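You operate a simulated robot arm through the tools that you are given. There is no shell and no other tool. Be economical: measure what you need, move in short steps, check, and stop when the job is done.

You run a simulated two-armed robot. Do the job below in one go: nothing can be reset, and whatever is moved stays where it is left.

Task
Wipe the smears off the toilet lid and seat with the blue pad.
Fine: wet it at the cleaner dispenser; pad back, lid closed. Where these are worked on the way, their far stop is far enough and under half their travel is too little: toilet lid. What is to be rubbed or washed off counts as gone when no trace of it is left.

Only the result counts: the job must be done as asked and must still hold three seconds after the hand-in. Knocking over, shifting, dropping, spilling or breaking anything else fails it. A push-on lid holds only when it is set on centred and level and pressed home; a screw cap is set on level and turned clockwise until tight.

Robot
Two 7-joint arms with two-finger parallel grippers on one trunk, on a base that drives. Base frame: it is fixed to the floor where the robot stands at the start and does not move with it; the origin is under the middle of the robot, x ahead of it, y to its left, z up. Lengths are in cm, angles in rad, forces in N, time in s.
The left shoulder is at the start at [7, 16.3, 102.9], the right one opposite. With the tool pointing down near the work surface each hand reaches from about 34 to 86 cm from the robot's upright axis, wherever it stands, measured 20 degrees to its own side. Places, roughly: dispenser plate [70, 10, 90]; toilet lid [20, 110, 50]; toilet seat [20, 110, 40]. Payload 3.43 kg a hand.
The tool frame of a hand sits at the grasp point between the pads (the TCP): z along the fingers, y along the line on which they close. The tips reach 3.4 cm beyond it. Largest opening 12.8 cm; finger width 2.4, thickness 1.2; the body of the gripper, 4.8 by 13 cm, starts 9.6 cm behind the TCP.
Orientation is that of the tool frame in the base frame, as [roll, pitch, yaw] about the fixed x, y, z axes, in that order (R = Rz(yaw) Ry(pitch) Rx(roll)). With the fingers straight down and closing along the base's y, the tool's x points along the base's -x, its y along +y and its z along -z.

Tools
- The arms move only by the tool drive_tool. It takes "left_steps", "right_steps" or both (then of equal length, played together; a hand with none holds still); each is one flat list of numbers, 7 for each row, row after row: the opening, from 0 (shut) to 1 (fully open), then the shift along the tool's x, y, z in cm, then the turn, a rotation vector about the tool's x, y, z in rad. In form: [fingers, x, y, z, rx, ry, rz, fingers, x, y, z, rx, ry, rz, ...]. A call has 1 to 10 rows; each row shifts and turns the commanded pose from where the row before left it, along the tool's axes as they then stand. A row lasts 0.2 s, in which the tool goes at most 5 cm and 0.15 rad; a call with a longer step from one row to the next is refused whole, and so is a gripper value outside its range. A pose out of reach is approached as far as the arm can. The call stops where the force on the tool passes 40 N (or 10 N more than at its start, if that is more) or the arm is blocked; 0.2 s more then pass. The fingers move at their own pace (about 15.3 cm/s each) and stop on an object; they squeeze with about 36 N. The grip force told is the motor's: it shows also when the fingers shut on nothing. Time passes only in rows, and 0.2 s behind the last, so rows that do not move let the fingers close. The reply holds the time, the measured pose of the TCP, the force on the tool along the base axes, the opening and the grip force, in the units named above and with some noise, with the torque about the TCP (base axes, N m) and any sound that the robot's microphone picked up, and new pictures: "show" is both (left out), scene, wrist or none (wrist: the cameras of the hands that moved).
- Cameras (640 x 400 px; columns grow to the right, rows downward): "scene" is now at [12.93, 3.42, 124.97]; the picture's right is [0.51, -0.86, 0.00], its down [-0.44, -0.26, -0.86] and it looks along [0.74, 0.43, -0.51] (base axes); focal length 214 px, centre (320, 200). "left" rides on the left gripper at [7.6, 1.1, -16] in its tool frame; the picture's right is [-0.15, 0.99, 0.00], its down [-0.88, -0.13, -0.46] and it looks along [-0.45, -0.07, 0.89] (tool axes); focal length 234 px, centre (320, 200). "right" rides on the right gripper at [7.6, -1.1, -16] in its tool frame; the picture's right is [0.15, 0.99, 0.00], its down [-0.88, 0.13, -0.46] and it looks along [-0.45, 0.07, 0.89] (tool axes); focal length 234 px, centre (320, 200). There is no depth. A picture from a camera that has moved, and an enlarged one, comes with that camera's place and axes in the base frame and with its lens. The place of the scene camera against the robot may be out by one fixed shift of up to 2.5 cm in any direction.
- move_column(by): slides the trunk up (or, below 0, down) by that many cm; the arms and the scene camera ride with it, the base frame stays. It gives what a move gives, with no picture.
- base_move(legs): drives the robot by 1 to 6 legs, each [ahead, left, turn to the left] in cm, cm and rad, along the robot's own axes; the way and the turn of a leg run together, so that a leg with both is an arc; at most 150 cm and 3.142 rad a leg. The arms and the cameras ride along, it lands a little off, and it stops where it bumps. It gives what a move gives, and a new picture of the scene camera.
- aim_head(pan, tilt): turns the head with the scene camera to pan (to the left, within 1.501 rad either way) and tilt (down, from -0.506 to 1.204), counted from straight ahead of the robot. It gives what a move gives, and a new picture of the scene camera.
- close_up(camera, box): a new picture of the part [left, top, right, bottom] of that camera's present view, enlarged. No time passes.
- finish_job(): hands the job in; it is judged then, once.

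Work in short steps. Places have to be worked out from the pictures, the camera data and where the tool is seen: move nearer, look again, correct. Check each grasp and each placing, and mend what went wrong. You have 120 turns and 260 pictures in all, those below and enlarged ones among them. Open the grippers and draw the arms clear of the work before you hand the job in, unless the task says otherwise; then end with one line.

The tools are called after "Emit:" by a JSON object that holds its "op" and its "data". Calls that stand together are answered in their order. drive_tool: Moves the arms, as the interface text tells. Its arguments: {"type":"object","properties":{"left_steps":{"type":"array","items":{"type":"number"}},"right_steps":{"type":"array","items":{"type":"number"}},"show":{"type":"string","enum":["both","scene","wrist","none"]}},"required":[]} The other tools are called the same way: move_column (by) slides the trunk up or down; base_move (legs) drives the base; aim_head (pan, tilt) turns the head that bears the scene camera; close_up (camera, box) takes an enlarged picture of a part of a camera's view; finish_job () hands the job in.

At the start:

```text
t: 0.0
left_tool_pos: [39.96, 58.95, 116.67]
left_tcp_rot: [3.141, -0.001, 3.141]
left_force: [-0.3, -0.5, -0.2]
left_torque: [-0.02, -0.01, 0.0]
left_width: 12.79
left_grip_force: 0.1
right_tool_pos: [62.16, 4.68, 123.26]
right_tcp_rot: [-3.141, -0.001, 3.141]
right_force: [0.6, -0.7, 0.4]
right_torque: [0.01, 0.03, 0.01]
right_width: 12.81
right_grip_force: 0.0
trunk travel left (down, up): [-50.9, 43.1]
robot x, y, heading: [-0.01, -0.24, 0.002]
head pan, tilt: [0.531, 0.536]
```

scene: 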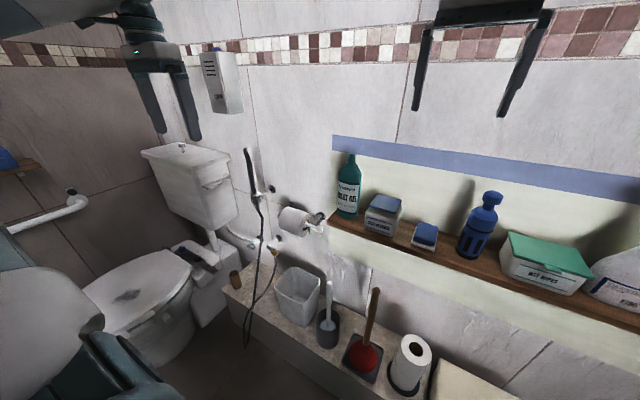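
right: 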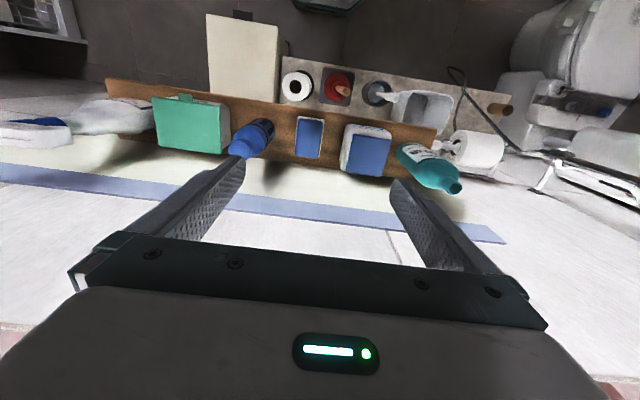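
left: 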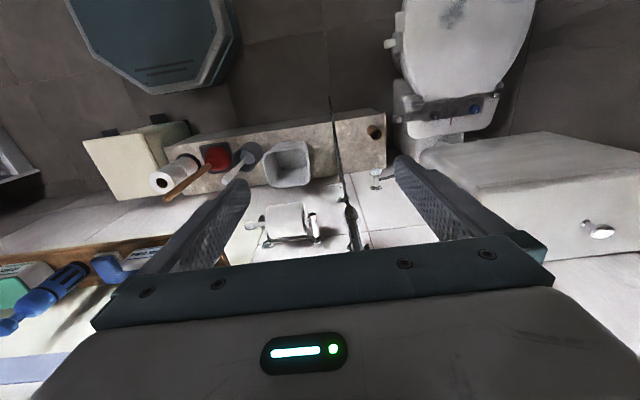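

The shelf in front holds several blue things; I need to identify the pad and the dispenser, so I take enlarged views.

Emit:
{"op": "close_up", "data": {"camera": "scene", "box": [320, 130, 520, 270]}}

Emit:
{"op": "close_up", "data": {"camera": "right", "box": [220, 80, 480, 240]}}

Emit:
{"op": "close_up", "data": {"camera": "scene", "box": [0, 130, 260, 380]}}

```text
2.86 times, centred on (420, 200) of scene
camera zoom: at [12.93, 3.42, 124.97], right [0.51, -0.86, 0.0], down [-0.44, -0.26, -0.86], along [0.74, 0.43, -0.51], focal length 613 px, centre (34, 200)
```

zoom: 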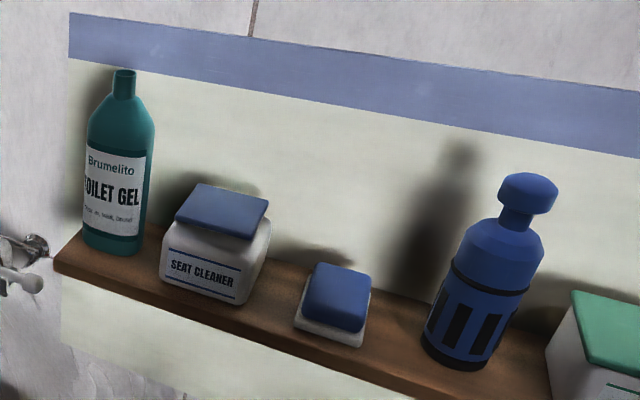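

```text
2.46 times, centred on (350, 160) of right
camera zoom: at [54.77, 3.41, 139.04], right [-0.15, 0.99, 0.0], down [0.88, 0.13, 0.46], along [0.45, 0.07, -0.89], focal length 576 px, centre (246, 298)
```

zoom: 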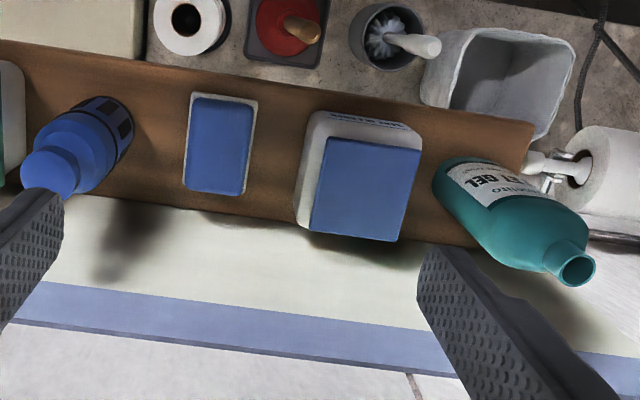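

```text
1.60 times, centred on (130, 255) of scene
camera zoom: at [12.93, 3.42, 124.97], right [0.51, -0.86, 0.0], down [-0.44, -0.26, -0.86], along [0.74, 0.43, -0.51], focal length 343 px, centre (624, 112)
```

zoom: 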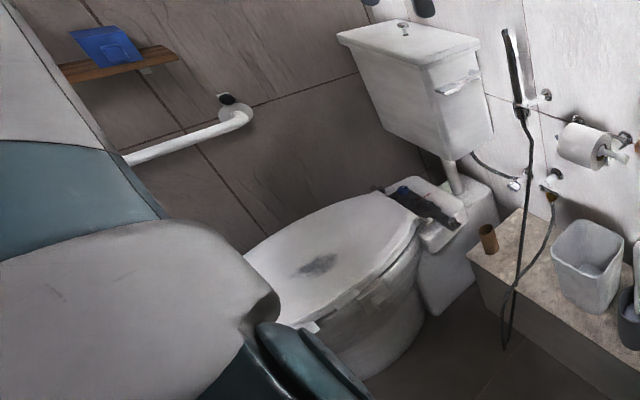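

The "SEAT CLEANER" box with the blue press plate is the dispenser (about [66.8, 15, 92.5]); the blue pad lies on a small white tray at about [66.5, 2.8, 88]. I bring the right hand above the pad to look closer.

Emit:
{"op": "drive_tool", "data": {"right_steps": [0.8, -0.9, -0.4, 3.6, 0, 0, 0, 0.8, -0.9, -0.4, 3.6, 0, 0, 0, 0.8, -0.9, -0.4, 3.6, 0, 0, 0, 0.8, -0.9, -0.4, 3.6, 0, 0, 0, 0.8, -0.7, -0.3, 3.6, 0, 0, 0]}}

```text
t: 1.2
left_tool_pos: [40.11, 58.98, 116.72]
left_tcp_rot: [3.141, -0.001, -3.14]
left_force: [0.5, 0.3, 0.0]
left_torque: [0.01, 0.06, 0.04]
left_width: 12.77
left_grip_force: 0.0
right_tool_pos: [66.83, 2.67, 104.88]
right_tcp_rot: [3.139, -0.002, 3.139]
right_force: [0.5, 0.6, -0.2]
right_torque: [0.02, 0.01, 0.03]
right_width: 10.22
right_grip_force: 0.1
trunk travel left (down, up): [-50.9, 43.1]
robot x, y, heading: [0.25, -0.25, 0.001]
head pan, tilt: [0.531, 0.536]
camera scene: at [13.06, 3.37, 124.96], right [0.51, -0.86, 0.0], down [-0.44, -0.26, -0.86], along [0.74, 0.43, -0.51], focal length 214 px, centre (320, 200)
camera right: at [59.26, 1.43, 120.81], right [-0.15, 0.99, 0.0], down [0.88, 0.13, 0.46], along [0.45, 0.07, -0.89], focal length 234 px, centre (320, 200)
```

scene: 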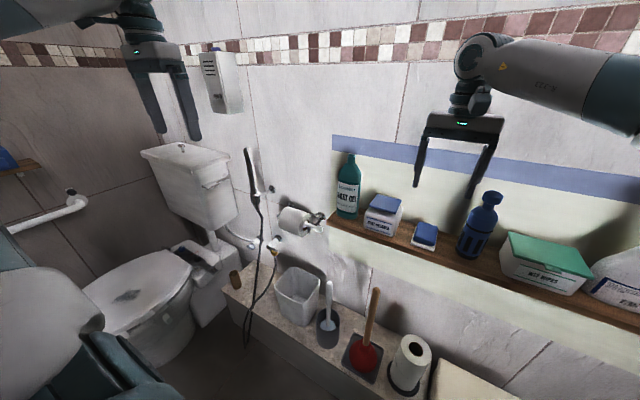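
right: 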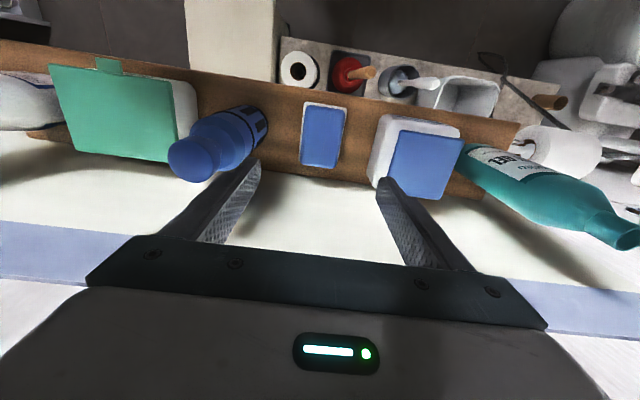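

Pad re-estimated near [65.5, 2.9, ~90], about 5.2 cm wide in y; the neighbouring bottle's edge is near y=-4.8, so I narrow the fingers and go lower for another look.

Emit:
{"op": "drive_tool", "data": {"right_steps": [0.58, 0.5, 0.1, 0, 0, 0, 0, 0.58, 0.4, 0.1, 2, 0, 0, 0, 0.58, 0.4, 0, 2.5, 0, 0, 0, 0.58, 0, 0, 2.5, 0, 0, 0]}}

Emit:
{"op": "close_up", "data": {"camera": "scene", "box": [360, 130, 520, 270]}}

```text
t: 2.2
left_tool_pos: [40.04, 58.93, 116.62]
left_tcp_rot: [-3.141, -0.001, 3.14]
left_force: [-0.1, 0.6, -0.2]
left_torque: [0.0, 0.02, 0.01]
left_width: 12.85
left_grip_force: 0.1
right_tool_pos: [65.41, 2.77, 98.03]
right_tcp_rot: [3.141, 0.0, -3.141]
right_force: [0.0, -0.1, -0.1]
right_torque: [-0.02, 0.01, -0.04]
right_width: 7.41
right_grip_force: 0.1
trunk travel left (down, up): [-50.9, 43.1]
robot x, y, heading: [0.17, 0.28, -0.003]
head pan, tilt: [0.531, 0.536]
camera scene: at [13.02, 3.39, 124.96], right [0.51, -0.86, 0.0], down [-0.44, -0.26, -0.86], along [0.74, 0.43, -0.51], focal length 214 px, centre (320, 200)
camera right: at [57.88, 1.59, 113.89], right [-0.15, 0.99, 0.0], down [0.88, 0.13, 0.46], along [0.45, 0.07, -0.89], focal length 234 px, centre (320, 200)
```

scene: 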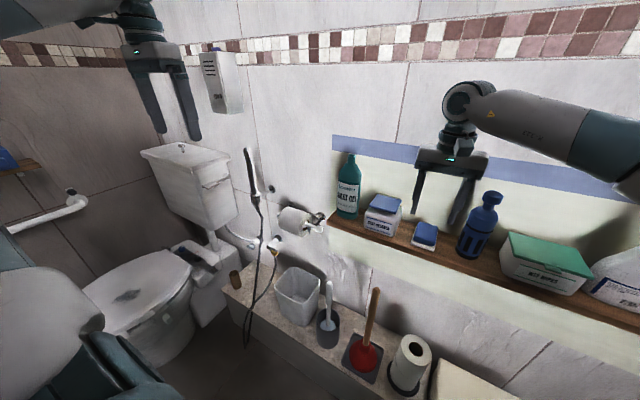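
right: 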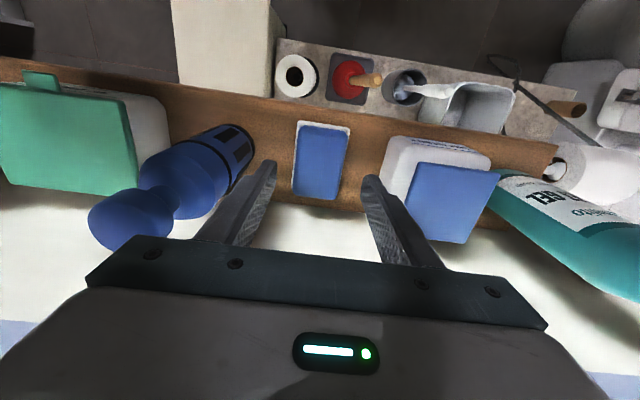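

```text
2.86 times, centred on (440, 200) of scene
camera zoom: at [13.02, 3.39, 124.96], right [0.51, -0.86, 0.0], down [-0.44, -0.26, -0.86], along [0.74, 0.43, -0.51], focal length 613 px, centre (-23, 200)
```

zoom: 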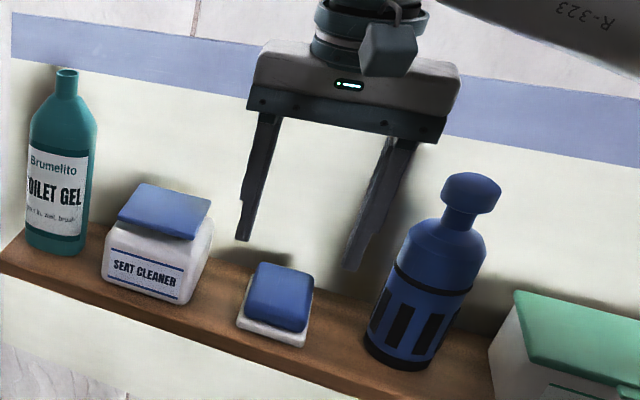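

The three views agree on pad centre ≈ [66.2, 3.1], top z ≈ 88.3, 5.5 by 8.6 cm. I centre on it with shut fingers and feel for the pad top gently to fix the height.

Emit:
{"op": "drive_tool", "data": {"right_steps": [0, -0.9, 0.3, 0, 0, 0, 0, 0, 0, 0, 0, 0, 0, 0, 0, 0, 0, 2, 0, 0, 0, 0, 0, 0, 2, 0, 0, 0, 0, 0, 0, 1, 0, 0, 0, 0, 0, 0, 0.5, 0, 0, 0]}}

Emit:
{"op": "close_up", "data": {"camera": "scene", "box": [380, 180, 480, 260]}}

```text
t: 3.6
left_tool_pos: [39.8, 58.98, 116.78]
left_tcp_rot: [3.14, 0.002, 3.14]
left_force: [0.7, -0.2, -0.1]
left_torque: [0.01, 0.03, 0.02]
left_width: 12.81
left_grip_force: 0.1
right_tool_pos: [66.24, 3.12, 93.66]
right_tcp_rot: [3.133, 0.013, 3.138]
right_force: [-5.4, 0.0, 19.1]
right_torque: [-0.04, 0.39, 0.0]
right_width: 0.0
right_grip_force: 33.5
trunk travel left (down, up): [-50.9, 43.1]
robot x, y, heading: [-0.11, -0.01, 0.002]
head pan, tilt: [0.531, 0.536]
stopped in row 6 (right hand): the force on the tool passed its limit at 47 N (the readings are from after the stop); the commanded pose is now the measured one
camera scene: at [12.75, 3.38, 125.0], right [0.51, -0.86, 0.0], down [-0.44, -0.26, -0.86], along [0.74, 0.43, -0.51], focal length 214 px, centre (320, 200)
camera right: at [58.56, 1.87, 109.42], right [-0.14, 0.99, 0.01], down [0.87, 0.12, 0.47], along [0.46, 0.07, -0.88], focal length 234 px, centre (320, 200)
```

scene: 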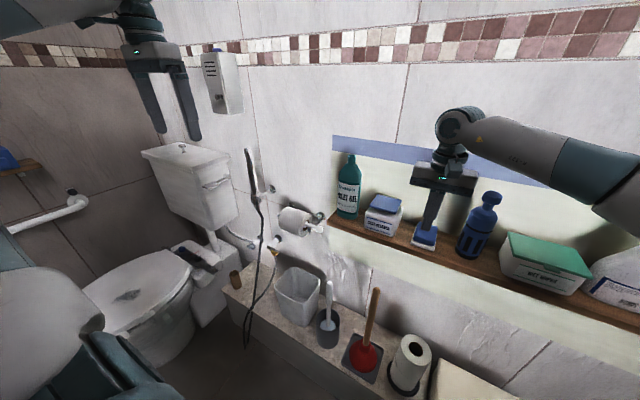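
right: 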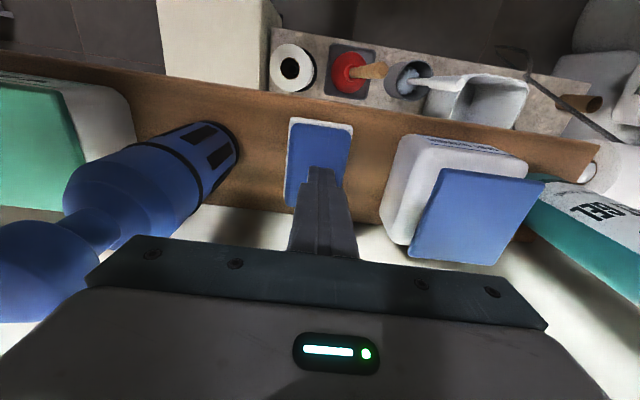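

```text
5.00 times, centred on (430, 220) of scene
camera zoom: at [12.75, 3.38, 125.0], right [0.51, -0.86, 0.0], down [-0.44, -0.26, -0.86], along [0.74, 0.43, -0.51], focal length 1072 px, centre (-230, 100)
```

zoom: 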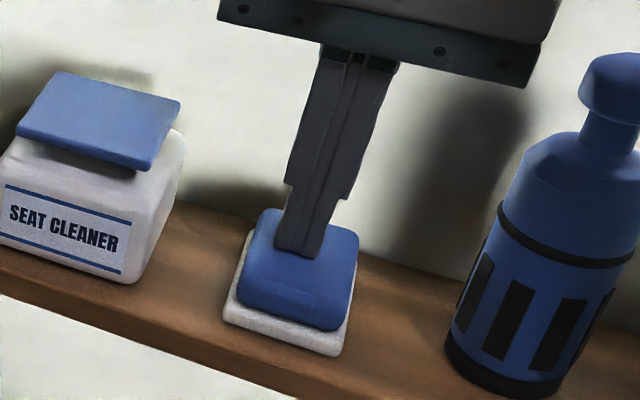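

Touched pad top at z≈90.3; with that height the views put the pad centre at ≈[65.4, 2.95]. I lift, open, shift and descend so the tips grip only the upper ~1.4 cm.

Emit:
{"op": "drive_tool", "data": {"right_steps": [0, 0, 0, -3, 0.008, 0.013, 0, 0.58, 0.85, -0.17, 0, 0, 0, 0, 0.58, 0, 0, 0, 0, 0, 0, 0.58, 0, 0, 0, 0, 0, 0, 0.58, 0, 0, 2, 0, 0, 0, 0.58, 0, 0, 2.3, 0, 0, 0]}}

Emit:
{"op": "close_up", "data": {"camera": "scene", "box": [380, 180, 480, 260]}}

```text
t: 5.0
left_tool_pos: [39.93, 58.94, 116.67]
left_tcp_rot: [-3.14, 0.0, 3.141]
left_force: [-0.1, 0.9, 0.0]
left_torque: [0.01, 0.0, -0.01]
left_width: 12.8
left_grip_force: 0.0
right_tool_pos: [65.69, 2.93, 91.82]
right_tcp_rot: [-3.139, -0.003, 3.139]
right_force: [-0.6, -0.4, -0.8]
right_torque: [0.03, -0.01, 0.01]
right_width: 7.41
right_grip_force: 0.1
trunk travel left (down, up): [-50.9, 43.1]
robot x, y, heading: [0.42, -0.05, -0.002]
head pan, tilt: [0.531, 0.536]
camera scene: at [12.96, 3.41, 124.97], right [0.51, -0.86, 0.0], down [-0.44, -0.26, -0.86], along [0.74, 0.43, -0.51], focal length 214 px, centre (320, 200)
camera right: at [58.11, 1.81, 107.91], right [-0.14, 0.99, 0.0], down [0.88, 0.13, 0.45], along [0.45, 0.06, -0.89], focal length 234 px, centre (320, 200)
```

scene: 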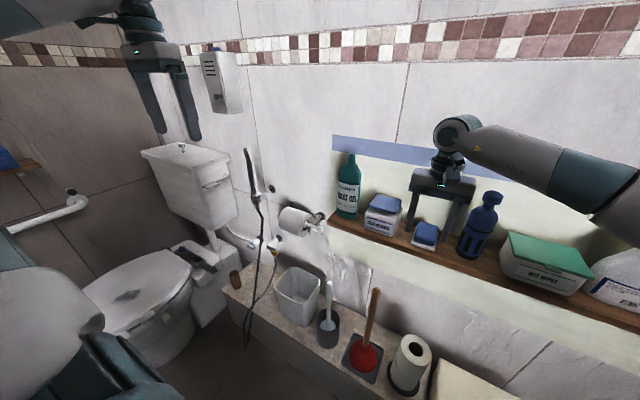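
right: 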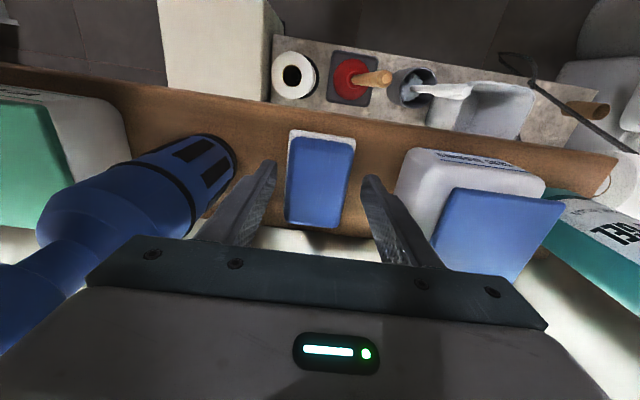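

```text
5.00 times, centred on (430, 220) of scene
camera zoom: at [12.96, 3.41, 124.97], right [0.51, -0.86, 0.0], down [-0.44, -0.26, -0.86], along [0.74, 0.43, -0.51], focal length 1072 px, centre (-230, 100)
```

zoom: 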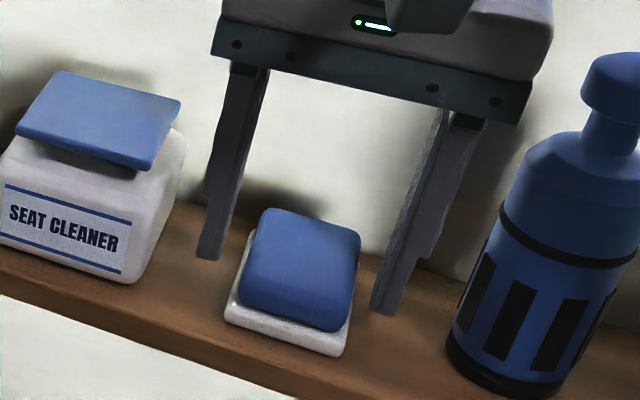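

Fingers straddle the pad centred; the tips are a little low, so I raise 0.5 cm and close.

Emit:
{"op": "drive_tool", "data": {"right_steps": [0.58, 0, 0, -0.5, 0, 0, 0, 0.3, 0, 0, 0, 0, 0, 0, 0.3, 0, 0, 0, 0, 0, 0, 0.2, 0, 0, 0, 0, 0, 0, 0.2, 0, 0, 0, 0, 0, 0]}}

Emit:
{"op": "close_up", "data": {"camera": "scene", "box": [380, 180, 480, 260]}}

```text
t: 6.2
left_tool_pos: [39.93, 59.02, 116.89]
left_tcp_rot: [-3.14, 0.0, 3.141]
left_force: [0.2, 0.5, 0.8]
left_torque: [0.01, -0.01, -0.03]
left_width: 12.82
left_grip_force: 0.2
right_tool_pos: [65.46, 3.06, 92.32]
right_tcp_rot: [-3.139, -0.002, 3.138]
right_force: [0.6, -0.6, 0.0]
right_torque: [0.0, 0.01, 0.05]
right_width: 5.07
right_grip_force: 35.6
trunk travel left (down, up): [-50.9, 43.1]
robot x, y, heading: [-0.57, -0.0, 0.001]
head pan, tilt: [0.531, 0.536]
camera scene: at [12.94, 3.42, 124.97], right [0.51, -0.86, 0.0], down [-0.44, -0.26, -0.86], along [0.74, 0.43, -0.51], focal length 214 px, centre (320, 200)
camera right: at [58.07, 1.87, 108.43], right [-0.14, 0.99, 0.0], down [0.88, 0.13, 0.45], along [0.45, 0.06, -0.89], focal length 234 px, centre (320, 200)
```

scene: 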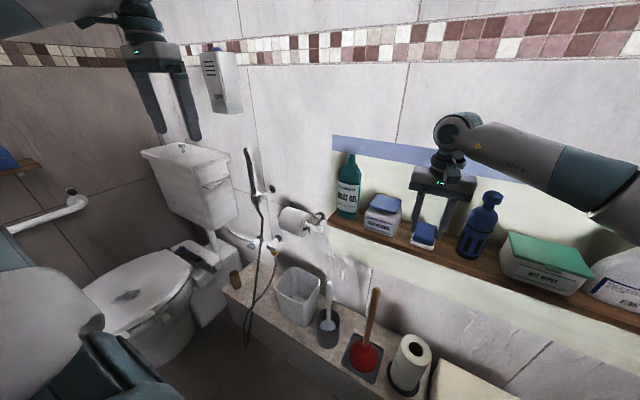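
right: 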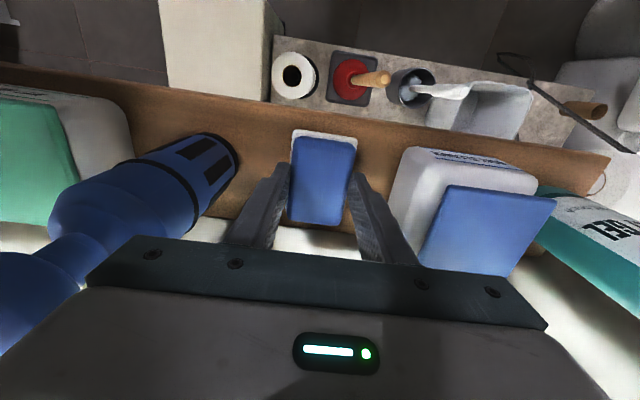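

```text
5.00 times, centred on (430, 220) of scene
camera zoom: at [12.94, 3.42, 124.97], right [0.51, -0.86, 0.0], down [-0.44, -0.26, -0.86], along [0.74, 0.43, -0.51], focal length 1072 px, centre (-230, 100)
```

zoom: 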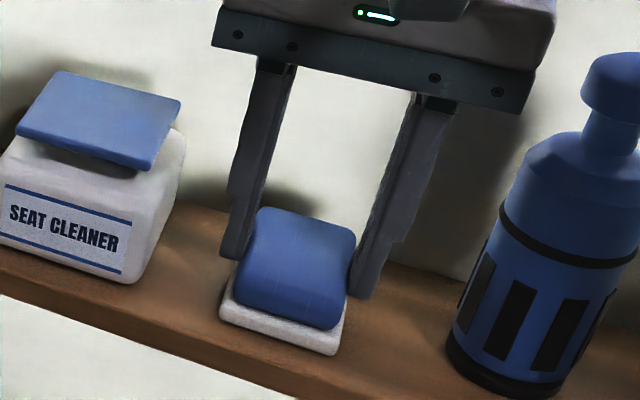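

Grip reads 5.07 cm with full force: pad held (grasp pose TCP [65.5, 3.0, 92.3]). I lift it 11 cm and carry it over the plate, estimated at [66.2, 15.1, ~94].

Emit:
{"op": "drive_tool", "data": {"right_steps": [0.2, 0, 0, -1, 0, 0, 0, 0.2, 0, 0, -3, 0, 0, 0, 0.2, 0, 0, -4, 0, 0, 0, 0.2, 0, 0, -4, 0, 0, 0, 0.2, -0.2, 4, 0, 0, 0, 0, 0.2, -0.2, 4, 0, 0, 0, 0, 0.2, -0.2, 4, 0, 0, 0, 0]}}

Emit:
{"op": "close_up", "data": {"camera": "scene", "box": [340, 130, 460, 260]}}

```text
t: 7.8
left_tool_pos: [40.12, 59.38, 116.47]
left_tcp_rot: [-3.137, 0.0, 3.141]
left_force: [-0.2, -0.1, -0.9]
left_torque: [-0.05, 0.0, 0.0]
left_width: 12.8
left_grip_force: 0.0
right_tool_pos: [66.2, 15.35, 104.2]
right_tcp_rot: [-3.137, -0.002, 3.138]
right_force: [-0.1, 0.7, 0.6]
right_torque: [-0.04, 0.0, 0.0]
right_width: 5.07
right_grip_force: 35.8
trunk travel left (down, up): [-50.9, 43.1]
robot x, y, heading: [-0.23, 0.21, 0.001]
head pan, tilt: [0.531, 0.536]
camera scene: at [12.87, 3.67, 124.96], right [0.51, -0.86, 0.0], down [-0.44, -0.26, -0.86], along [0.74, 0.43, -0.51], focal length 214 px, centre (320, 200)
camera right: at [58.73, 14.24, 120.21], right [-0.14, 0.99, 0.0], down [0.88, 0.13, 0.45], along [0.45, 0.06, -0.89], focal length 234 px, centre (320, 200)
```

scene: 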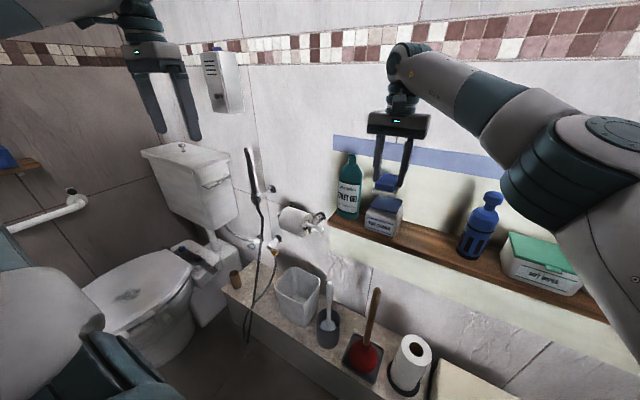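
right: 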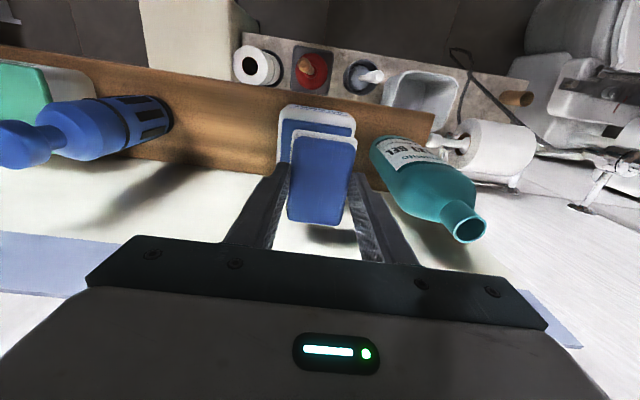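

```text
3.08 times, centred on (400, 195) of scene
camera zoom: at [12.87, 3.67, 124.96], right [0.51, -0.86, 0.0], down [-0.44, -0.26, -0.86], along [0.74, 0.43, -0.51], focal length 660 px, centre (74, 215)
```

zoom: 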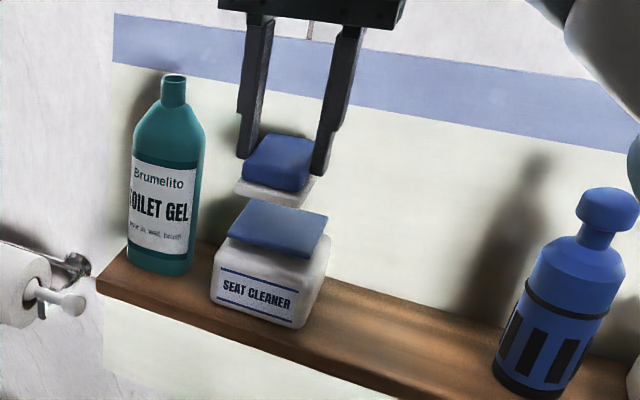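

The pad has a white sole beneath the blue back and is well held above the plate. I lower it slowly onto the plate and press.

Emit:
{"op": "drive_tool", "data": {"right_steps": [0.2, 0, -0.1, 2, 0, 0, 0, 0.2, 0, 0, 1.5, 0, 0, 0, 0.2, 0, 0, 0.7, 0, 0, 0, 0.2, 0, 0, 0.5, 0, 0, 0, 0.2, 0, 0, 0.4, 0, 0, 0], "show": "none"}}

Emit:
{"op": "close_up", "data": {"camera": "scene", "box": [340, 130, 460, 260]}}

```text
t: 9.0
left_tool_pos: [39.98, 59.05, 116.75]
left_tcp_rot: [-3.141, 0.0, 3.141]
left_force: [-0.3, -0.5, 0.6]
left_torque: [-0.02, -0.02, 0.02]
left_width: 12.82
left_grip_force: 0.1
right_tool_pos: [66.16, 14.88, 99.28]
right_tcp_rot: [-3.139, -0.004, 3.138]
right_force: [1.8, 2.0, 5.1]
right_torque: [0.1, 0.08, -0.04]
right_width: 5.06
right_grip_force: 35.9
trunk travel left (down, up): [-50.9, 43.1]
robot x, y, heading: [0.09, -0.32, 0.003]
head pan, tilt: [0.531, 0.536]
```

```text
3.08 times, centred on (400, 195) of scene
camera zoom: at [12.9, 3.43, 124.98], right [0.51, -0.86, 0.0], down [-0.44, -0.26, -0.86], along [0.74, 0.43, -0.51], focal length 660 px, centre (74, 215)
```

zoom: 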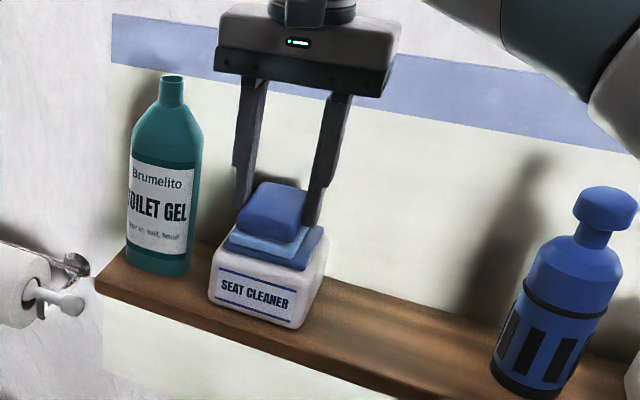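

The sole turned light blue, so it is wetted; one slight further press for good measure, then lift.

Emit:
{"op": "drive_tool", "data": {"right_steps": [0.2, 0, 0, 0.3, 0, 0, 0, 0.2, 0, 0, 0, 0, 0, 0, 0.2, 0, 0, 0, 0, 0, 0, 0.2, 0, 0, -2, 0, 0, 0, 0.2, 0, 0, -4, 0, 0, 0, 0.2, 0, 0, -4, 0, 0, 0, 0.2, 2, 0, -4, 0, 0, 0, 0.2, 4, 0, -3, 0, 0, 0], "show": "scene"}}

Emit:
{"op": "close_up", "data": {"camera": "scene", "box": [320, 70, 460, 260]}}

```text
t: 10.8
left_tool_pos: [39.94, 58.88, 116.79]
left_tcp_rot: [3.139, 0.002, 3.141]
left_force: [0.2, -1.2, 0.1]
left_torque: [0.05, -0.04, -0.03]
left_width: 12.81
left_grip_force: 0.0
right_tool_pos: [60.02, 14.75, 115.94]
right_tcp_rot: [-3.14, -0.002, 3.14]
right_force: [-0.7, 0.6, -0.7]
right_torque: [0.01, -0.03, -0.02]
right_width: 5.05
right_grip_force: 36.4
trunk travel left (down, up): [-50.9, 43.1]
robot x, y, heading: [-0.22, -0.15, -0.001]
head pan, tilt: [0.531, 0.536]
camera scene: at [12.87, 3.23, 124.98], right [0.51, -0.86, 0.0], down [-0.44, -0.26, -0.86], along [0.74, 0.44, -0.51], focal length 214 px, centre (320, 200)
```

scene: 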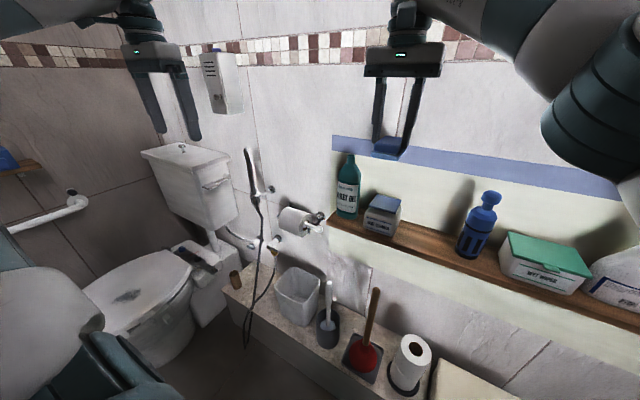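

```text
2.11 times, centred on (390, 165) of scene
camera zoom: at [12.87, 3.23, 124.98], right [0.51, -0.86, 0.0], down [-0.44, -0.26, -0.86], along [0.74, 0.44, -0.51], focal length 452 px, centre (173, 274)
```

zoom: 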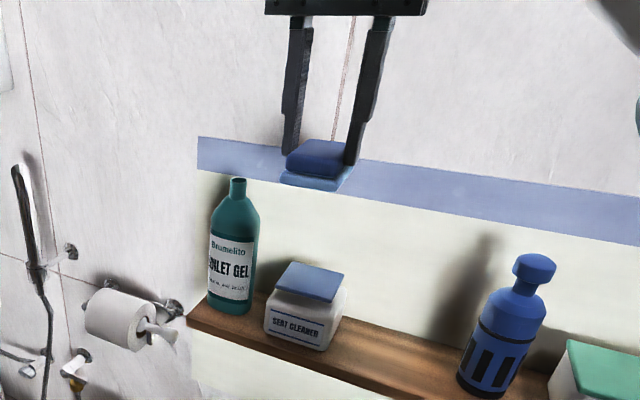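

The pad is wet. Now I look around to the left at the toilet and free space before driving.

Emit:
{"op": "aim_head", "data": {"pan": 1.4, "tilt": 0.55}}

Emit:
{"op": "aim_head", "data": {"pan": -0.5, "tilt": 0.6}}

```text
t: 12.0
left_tool_pos: [39.83, 59.13, 116.77]
left_tcp_rot: [-3.142, -0.002, 3.141]
left_force: [0.0, -1.1, 0.5]
left_torque: [-0.01, -0.02, 0.02]
left_width: 12.78
left_grip_force: 0.2
right_tool_pos: [60.16, 14.98, 115.9]
right_tcp_rot: [-3.14, -0.004, 3.138]
right_force: [-0.1, -0.1, 0.4]
right_torque: [0.02, -0.03, 0.0]
right_width: 5.05
right_grip_force: 36.2
trunk travel left (down, up): [-50.9, 43.1]
robot x, y, heading: [-0.51, 0.03, 0.002]
head pan, tilt: [1.4, 0.55]
camera scene: at [6.71, 7.73, 124.84], right [0.99, -0.17, 0.0], down [-0.09, -0.52, -0.85], along [0.15, 0.84, -0.52], focal length 214 px, centre (320, 200)
```

scene: 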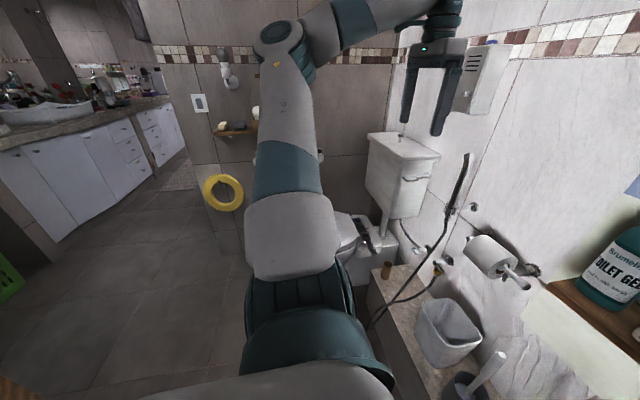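

```text
t: 13.8
left_tool_pos: [39.95, 59.04, 116.74]
left_tcp_rot: [-3.141, -0.001, -3.141]
left_force: [0.1, 0.2, -0.2]
left_torque: [-0.03, -0.02, -0.03]
left_width: 12.79
left_grip_force: 0.1
right_tool_pos: [60.13, 15.02, 115.9]
right_tcp_rot: [-3.14, -0.003, 3.138]
right_force: [0.0, -0.1, -0.1]
right_torque: [0.0, 0.02, 0.0]
right_width: 5.05
right_grip_force: 36.2
trunk travel left (down, up): [-50.9, 43.1]
robot x, y, heading: [0.12, 0.11, -0.0]
head pan, tilt: [-0.499, 0.6]
camera scene: at [12.93, -5.36, 124.4], right [-0.48, -0.88, 0.0], down [-0.5, 0.27, -0.83], along [0.72, -0.39, -0.56], focal length 214 px, centre (320, 200)
```

scene: 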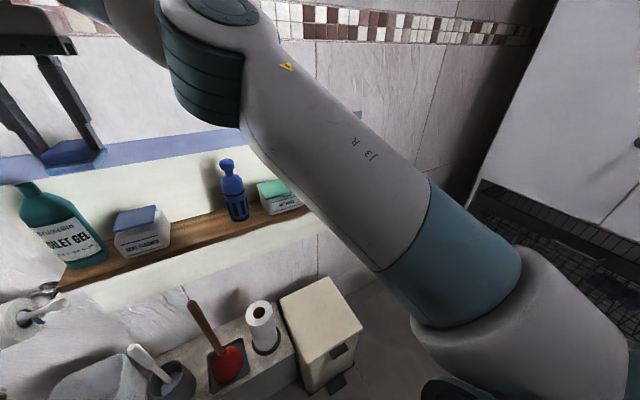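

The toilet seems to have its cistern at the x≈75 wall and the seat pointing to -x, so I'll turn left to face it from the side. First a part turn with the head ahead, looking.

Emit:
{"op": "base_move", "data": {"legs": [[0, 0, 0.8]]}}

Emit:
{"op": "aim_head", "data": {"pan": 0.3, "tilt": 0.6}}

```text
t: 16.3
left_tool_pos: [-14.06, 69.75, 116.72]
left_tcp_rot: [-3.14, 0.001, -2.349]
left_force: [-1.0, 0.4, 1.1]
left_torque: [-0.02, 0.0, -0.02]
left_width: 12.78
left_grip_force: 0.0
right_tool_pos: [31.67, 53.19, 115.93]
right_tcp_rot: [-3.138, -0.003, -2.353]
right_force: [-0.6, 0.3, -0.7]
right_torque: [-0.02, -0.02, 0.02]
right_width: 5.09
right_grip_force: 36.0
trunk travel left (down, up): [-50.9, 43.1]
robot x, y, heading: [0.02, -0.06, 0.793]
head pan, tilt: [-0.499, 0.6]
camera scene: at [12.09, 4.99, 124.4], right [0.29, -0.96, 0.0], down [-0.54, -0.16, -0.83], along [0.79, 0.24, -0.56], focal length 214 px, centre (320, 200)
```

scene: 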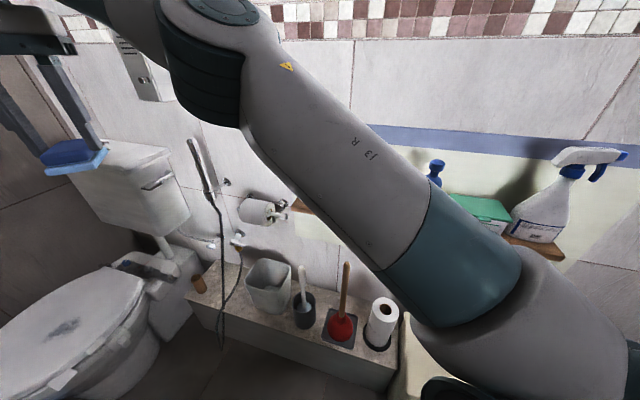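

```text
t: 17.5
left_tool_pos: [-14.01, 69.82, 116.64]
left_tcp_rot: [-3.141, -0.001, -2.35]
left_force: [0.0, -0.3, -0.3]
left_torque: [-0.03, 0.01, 0.01]
left_width: 12.8
left_grip_force: 0.0
right_tool_pos: [31.65, 53.36, 115.96]
right_tcp_rot: [-3.14, -0.005, -2.353]
right_force: [0.2, -1.2, -0.9]
right_torque: [0.03, -0.01, 0.0]
right_width: 5.06
right_grip_force: 35.8
trunk travel left (down, up): [-50.9, 43.1]
robot x, y, heading: [0.32, -0.01, 0.793]
head pan, tilt: [0.3, 0.6]
camera scene: at [7.73, 10.28, 124.39], right [0.89, -0.46, 0.0], down [-0.26, -0.5, -0.82], along [0.38, 0.73, -0.57], focal length 214 px, centre (320, 200)
```

scene: 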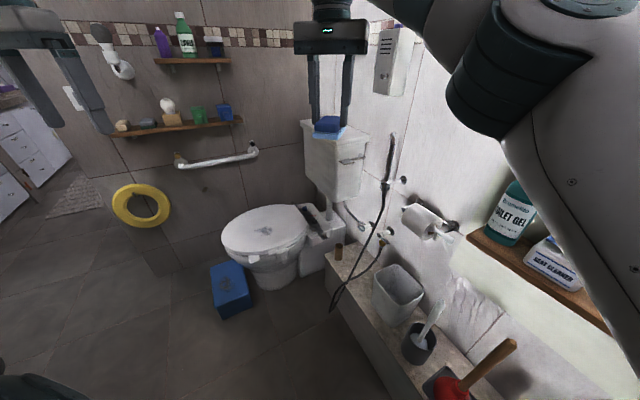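

Now I see the toilet well: lid spans about x 0..47, y 87..123, pointing to -x, a blue stool near its front, a bench at x≥37. I finish the turn to face +y and drive to about (10, 45).

Emit:
{"op": "base_move", "data": {"legs": [[0, 0, 0.778], [42, -9, 0]]}}

Emit:
{"op": "aim_head", "data": {"pan": -0.1, "tilt": 0.85}}

```text
t: 22.2
left_tool_pos: [-51.31, 81.55, 116.71]
left_tcp_rot: [-3.14, 0.0, -1.552]
left_force: [1.0, -0.6, -0.6]
left_torque: [-0.01, 0.04, -0.01]
left_width: 12.81
left_grip_force: 0.1
right_tool_pos: [-7.52, 102.53, 115.88]
right_tcp_rot: [-3.14, -0.005, -1.558]
right_force: [-0.1, 0.5, -1.1]
right_torque: [-0.02, -0.02, -0.02]
right_width: 5.07
right_grip_force: 35.9
trunk travel left (down, up): [-50.9, 43.1]
robot x, y, heading: [8.41, 42.82, 1.591]
head pan, tilt: [0.3, 0.6]
camera scene: at [5.69, 54.96, 124.39], right [0.95, 0.31, 0.0], down [0.18, -0.54, -0.82], along [-0.26, 0.78, -0.57], focal length 214 px, centre (320, 200)
```

scene: 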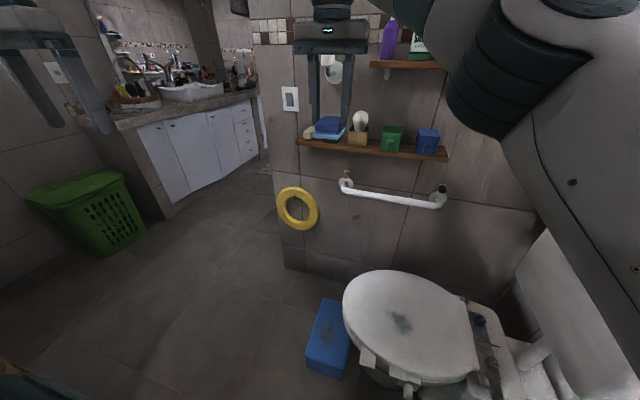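

```text
t: 23.0
left_tool_pos: [-51.25, 81.51, 116.66]
left_tcp_rot: [3.141, 0.0, -1.554]
left_force: [0.2, 1.0, -0.9]
left_torque: [0.0, 0.03, -0.04]
left_width: 12.78
left_grip_force: 0.0
right_tool_pos: [-7.52, 102.58, 115.92]
right_tcp_rot: [-3.139, -0.002, -1.557]
right_force: [-0.3, 0.0, -0.4]
right_torque: [0.01, -0.01, 0.02]
right_width: 5.06
right_grip_force: 36.0
trunk travel left (down, up): [-50.9, 43.1]
robot x, y, heading: [8.27, 42.64, 1.583]
head pan, tilt: [-0.099, 0.85]
camera scene: at [9.08, 54.31, 122.31], right [1.0, -0.08, 0.0], down [-0.06, -0.75, -0.66], along [0.05, 0.66, -0.75], focal length 214 px, centre (320, 200)
```

scene: 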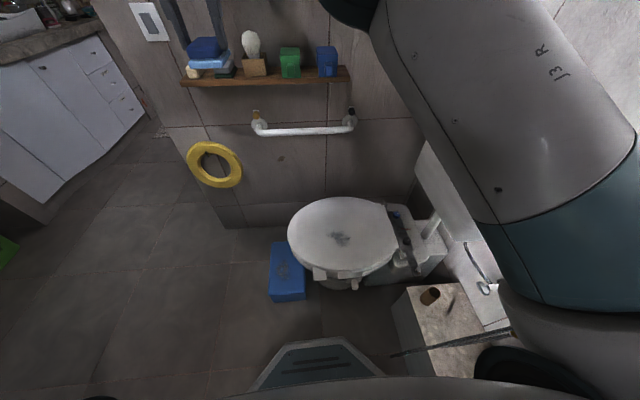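

Good view of the lid now. I zoom on it to see the smear, hinge and the tabs on the near side.

Emit:
{"op": "close_up", "data": {"camera": "scene", "box": [260, 180, 460, 305]}}

```text
3.20 times, centred on (360, 242) of scene
camera zoom: at [9.08, 54.31, 122.31], right [1.0, -0.08, 0.0], down [-0.06, -0.75, -0.66], along [0.05, 0.66, -0.75], focal length 686 px, centre (192, 64)
```

zoom: 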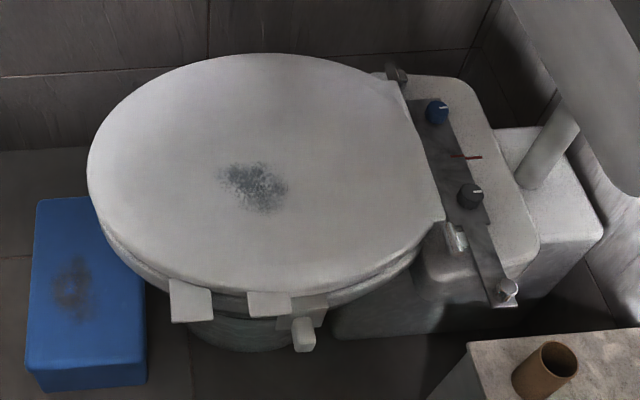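

Lid: hinge at x≈44, front tip x≈-1, axis y≈106, smear at about [20.7, 101, ~45]. I lower the trunk 30 cm for comfortable reach.

Emit:
{"op": "move_column", "data": {"by": -30}}

Emit:
{"op": "aim_head", "data": {"pan": -0.1, "tilt": 0.7}}

```text
t: 26.0
left_tool_pos: [-51.36, 81.57, 86.77]
left_tcp_rot: [-3.141, 0.001, -1.554]
left_force: [0.7, -0.4, 0.2]
left_torque: [-0.01, 0.03, -0.01]
left_width: 12.81
left_grip_force: 0.2
right_tool_pos: [-7.56, 102.57, 86.02]
right_tcp_rot: [-3.138, -0.002, -1.556]
right_force: [-0.3, -0.2, 1.1]
right_torque: [-0.01, 0.0, 0.02]
right_width: 5.07
right_grip_force: 36.0
trunk travel left (down, up): [-20.9, 73.1]
robot x, y, heading: [8.61, 42.69, 1.59]
head pan, tilt: [-0.099, 0.85]
```

```text
t: 26.7
left_tool_pos: [-51.29, 81.63, 86.73]
left_tcp_rot: [-3.14, -0.001, -1.554]
left_force: [-0.2, -0.6, -0.3]
left_torque: [-0.01, -0.02, 0.0]
left_width: 12.79
left_grip_force: 0.2
right_tool_pos: [-7.5, 102.62, 86.06]
right_tcp_rot: [-3.139, -0.003, -1.557]
right_force: [-1.1, 0.8, 0.0]
right_torque: [0.02, 0.02, -0.01]
right_width: 5.07
right_grip_force: 35.7
trunk travel left (down, up): [-20.9, 73.1]
robot x, y, heading: [8.44, 42.7, 1.59]
head pan, tilt: [-0.099, 0.7]
camera scene: at [9.15, 54.99, 93.53], right [1.0, -0.08, 0.0], down [-0.05, -0.64, -0.76], along [0.06, 0.76, -0.64], focal length 214 px, centre (320, 200)
```

scene: 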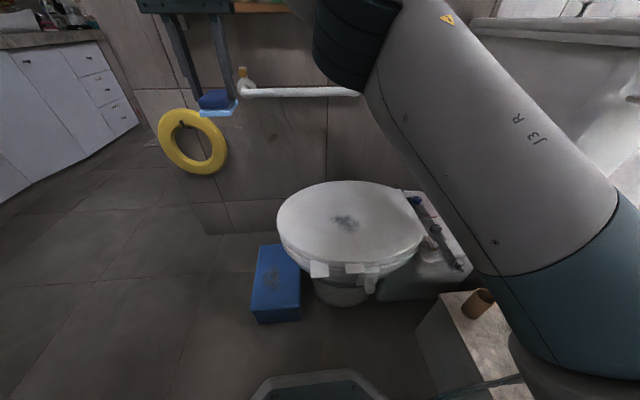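

Lid top ≈ z 46. I bring the right hand toward the smear in two stages, watching the elbow side.

Emit:
{"op": "drive_tool", "data": {"right_steps": [0.2, 0.2, -3.3, 2, 0, 0, 0, 0.2, 0.2, -3.3, 2, 0, 0, 0, 0.2, 0.2, -3.3, 2, 0, 0, 0, 0.2, 0.2, -3.3, 2, 0, 0, 0, 0.2, 0.2, -3.3, 2, 0, 0, 0, 0.2, 0.2, -3.3, 2, 0, 0, 0, 0.2, 0.2, -3.3, 2, 0, 0, 0, 0.2, 0.2, -3.3, 2, 0, 0, 0]}}

```text
t: 28.5
left_tool_pos: [-51.19, 81.63, 86.85]
left_tcp_rot: [-3.141, 0.001, -1.554]
left_force: [0.2, -0.4, 0.1]
left_torque: [0.0, 0.04, 0.0]
left_width: 12.81
left_grip_force: 0.1
right_tool_pos: [19.02, 101.25, 70.07]
right_tcp_rot: [-3.14, -0.004, -1.557]
right_force: [-0.9, 0.3, -1.1]
right_torque: [-0.01, 0.01, -0.01]
right_width: 5.06
right_grip_force: 35.8
trunk travel left (down, up): [-20.9, 73.1]
robot x, y, heading: [8.54, 42.45, 1.588]
head pan, tilt: [-0.099, 0.7]
camera scene: at [9.2, 55.01, 93.54], right [1.0, -0.08, 0.0], down [-0.05, -0.64, -0.76], along [0.06, 0.76, -0.64], focal length 214 px, centre (320, 200)
camera right: at [20.23, 93.66, 86.03], right [-0.99, -0.16, 0.0], down [-0.14, 0.88, 0.45], along [-0.07, 0.45, -0.89], focal length 234 px, centre (320, 200)
```

scene: 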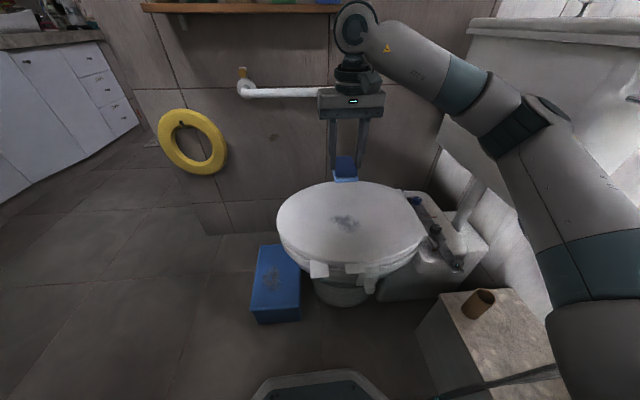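
right: 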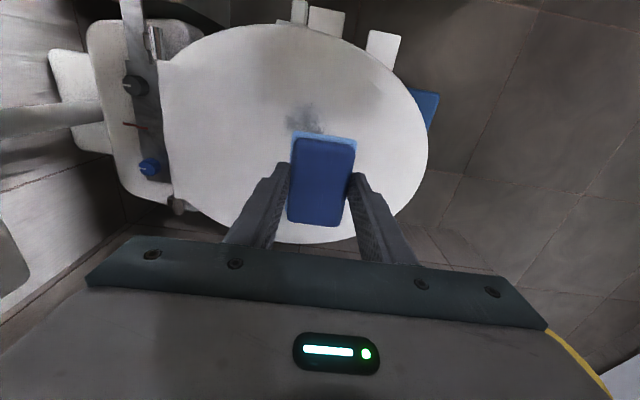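

Both cameras agree: smear centre ≈ [20.9, 100, 46], about 9 by 8 cm. I move above it and descend close to contact.

Emit:
{"op": "drive_tool", "data": {"right_steps": [0.2, 0.6, -1, 3, 0, 0, 0, 0.2, 0.65, -0.9, 3, 0, 0, 0, 0.2, 0, 0, 3.5, 0, 0, 0, 0.2, 0, 0, 3.5, 0, 0, 0, 0.2, 0, 0, 3, 0, 0, 0, 0.2, 0, 0, 1, 0, 0, 0, 0.2, 0, 0, 1, 0, 0, 0, 0.2, 0, 0, 0.5, 0, 0, 0, 0.2, 0, 0, 0.5, 0, 0, 0]}}

Emit:
{"op": "close_up", "data": {"camera": "scene", "box": [270, 140, 430, 300]}}

```text
t: 30.5
left_tool_pos: [-53.78, 79.78, 86.09]
left_tcp_rot: [-3.127, 0.006, -1.529]
left_force: [0.6, -0.7, -0.5]
left_torque: [0.12, -0.04, 0.01]
left_width: 12.8
left_grip_force: 0.0
right_tool_pos: [18.11, 100.35, 52.28]
right_tcp_rot: [-3.124, 0.013, -1.522]
right_force: [5.0, -0.7, 23.9]
right_torque: [-0.9, -0.04, 0.22]
right_width: 5.07
right_grip_force: 36.1
trunk travel left (down, up): [-20.9, 73.1]
robot x, y, heading: [7.74, 43.31, 1.616]
head pan, tilt: [-0.099, 0.7]
camera scene: at [7.15, 54.63, 93.7], right [1.0, -0.06, 0.02], down [-0.02, -0.64, -0.77], along [0.05, 0.77, -0.64], focal length 214 px, centre (320, 200)
camera right: at [19.38, 92.53, 68.13], right [-0.98, -0.19, -0.02], down [-0.18, 0.87, 0.47], along [-0.07, 0.46, -0.89], focal length 234 px, centre (320, 200)
```

scene: 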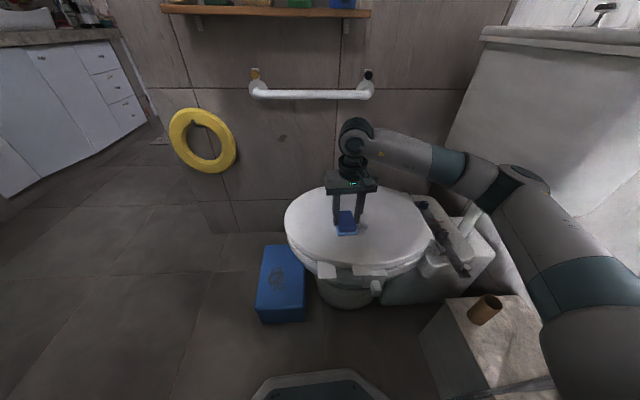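
right: 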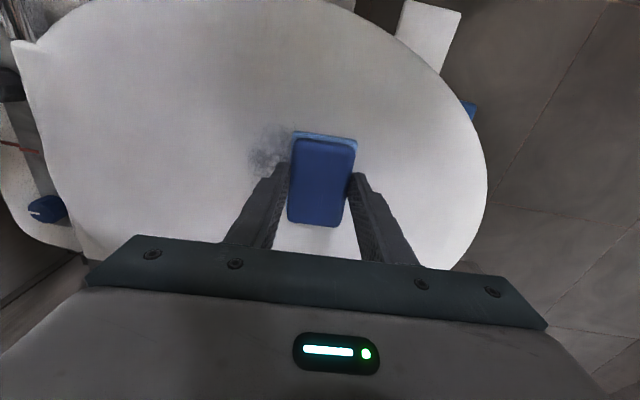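

```text
2.50 times, centred on (350, 220) of scene
camera zoom: at [7.15, 54.63, 93.7], right [1.0, -0.06, 0.02], down [-0.02, -0.64, -0.77], along [0.05, 0.77, -0.64], focal length 536 px, centre (245, 150)
```

zoom: 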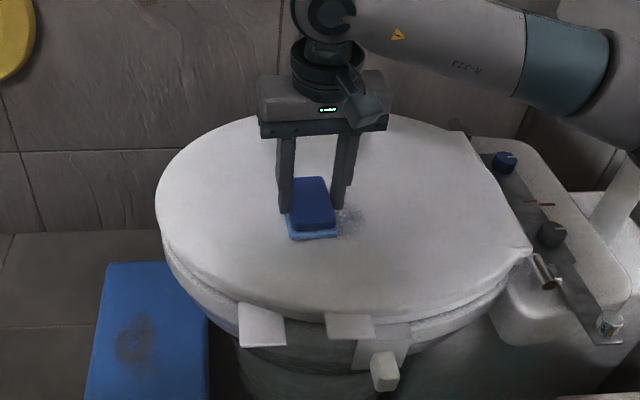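

The base got pushed (heading +0.03, hand 2.8 cm to -x), which suggests my right elbow leans on the cistern side. I back up at once and look there.

Emit:
{"op": "drive_tool", "data": {"right_steps": [0.2, 0, 0, -2, 0, 0, 0, 0.2, 0, 0, -3, 0, 0, 0, 0.2, 0, 0, -3, 0, 0, 0], "show": "none"}}

Emit:
{"op": "aim_head", "data": {"pan": -0.8, "tilt": 0.5}}

```text
t: 31.5
left_tool_pos: [-52.26, 80.26, 87.02]
left_tcp_rot: [-3.14, 0.004, -1.538]
left_force: [0.7, -0.6, 1.1]
left_torque: [0.07, 0.03, 0.02]
left_width: 12.79
left_grip_force: 0.1
right_tool_pos: [18.39, 99.38, 58.72]
right_tcp_rot: [-3.14, -0.016, -1.515]
right_force: [-0.4, -0.1, -0.1]
right_torque: [0.03, -0.02, 0.0]
right_width: 5.06
right_grip_force: 35.8
trunk travel left (down, up): [-20.9, 73.1]
robot x, y, heading: [8.3, 42.19, 1.6]
head pan, tilt: [-0.099, 0.7]
stopped in row 3 (right hand): the arm was blocked; the commanded pose is now the measured one
```

```text
t: 32.6
left_tool_pos: [-52.37, 80.64, 86.28]
left_tcp_rot: [-3.137, -0.003, -1.538]
left_force: [-0.4, 0.2, 0.8]
left_torque: [0.0, -0.04, -0.05]
left_width: 12.81
left_grip_force: 0.0
right_tool_pos: [18.52, 99.62, 58.75]
right_tcp_rot: [-3.133, -0.015, -1.517]
right_force: [0.2, 0.0, -0.4]
right_torque: [0.0, -0.01, -0.01]
right_width: 5.05
right_grip_force: 36.1
trunk travel left (down, up): [-20.9, 73.1]
robot x, y, heading: [8.2, 42.51, 1.607]
head pan, tilt: [-0.799, 0.499]
camera scene: at [14.05, 52.93, 95.32], right [0.72, -0.69, 0.01], down [-0.33, -0.35, -0.88], along [0.61, 0.63, -0.48], focal length 214 px, centre (320, 200)
```

scene: 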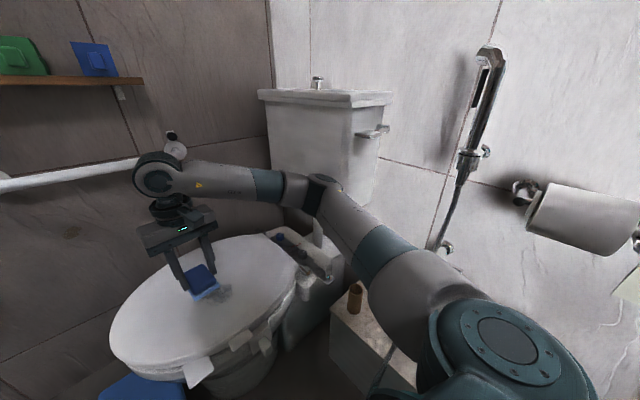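

Emit:
{"op": "close_up", "data": {"camera": "scene", "box": [250, 150, 430, 380]}}

```text
1.74 times, centred on (340, 265) of scene
camera zoom: at [14.05, 52.93, 95.32], right [0.72, -0.69, 0.01], down [-0.33, -0.35, -0.88], along [0.61, 0.63, -0.48], focal length 373 px, centre (285, 87)
```

zoom: 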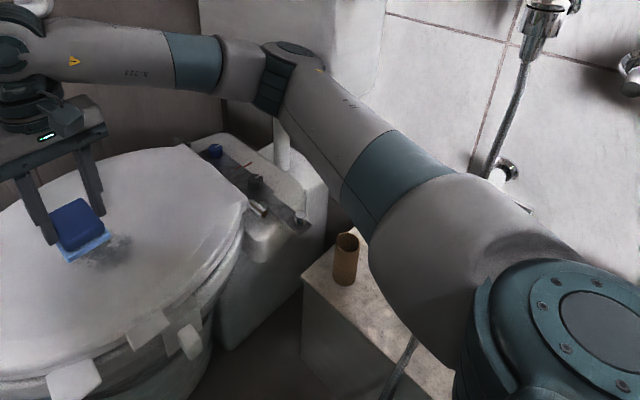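

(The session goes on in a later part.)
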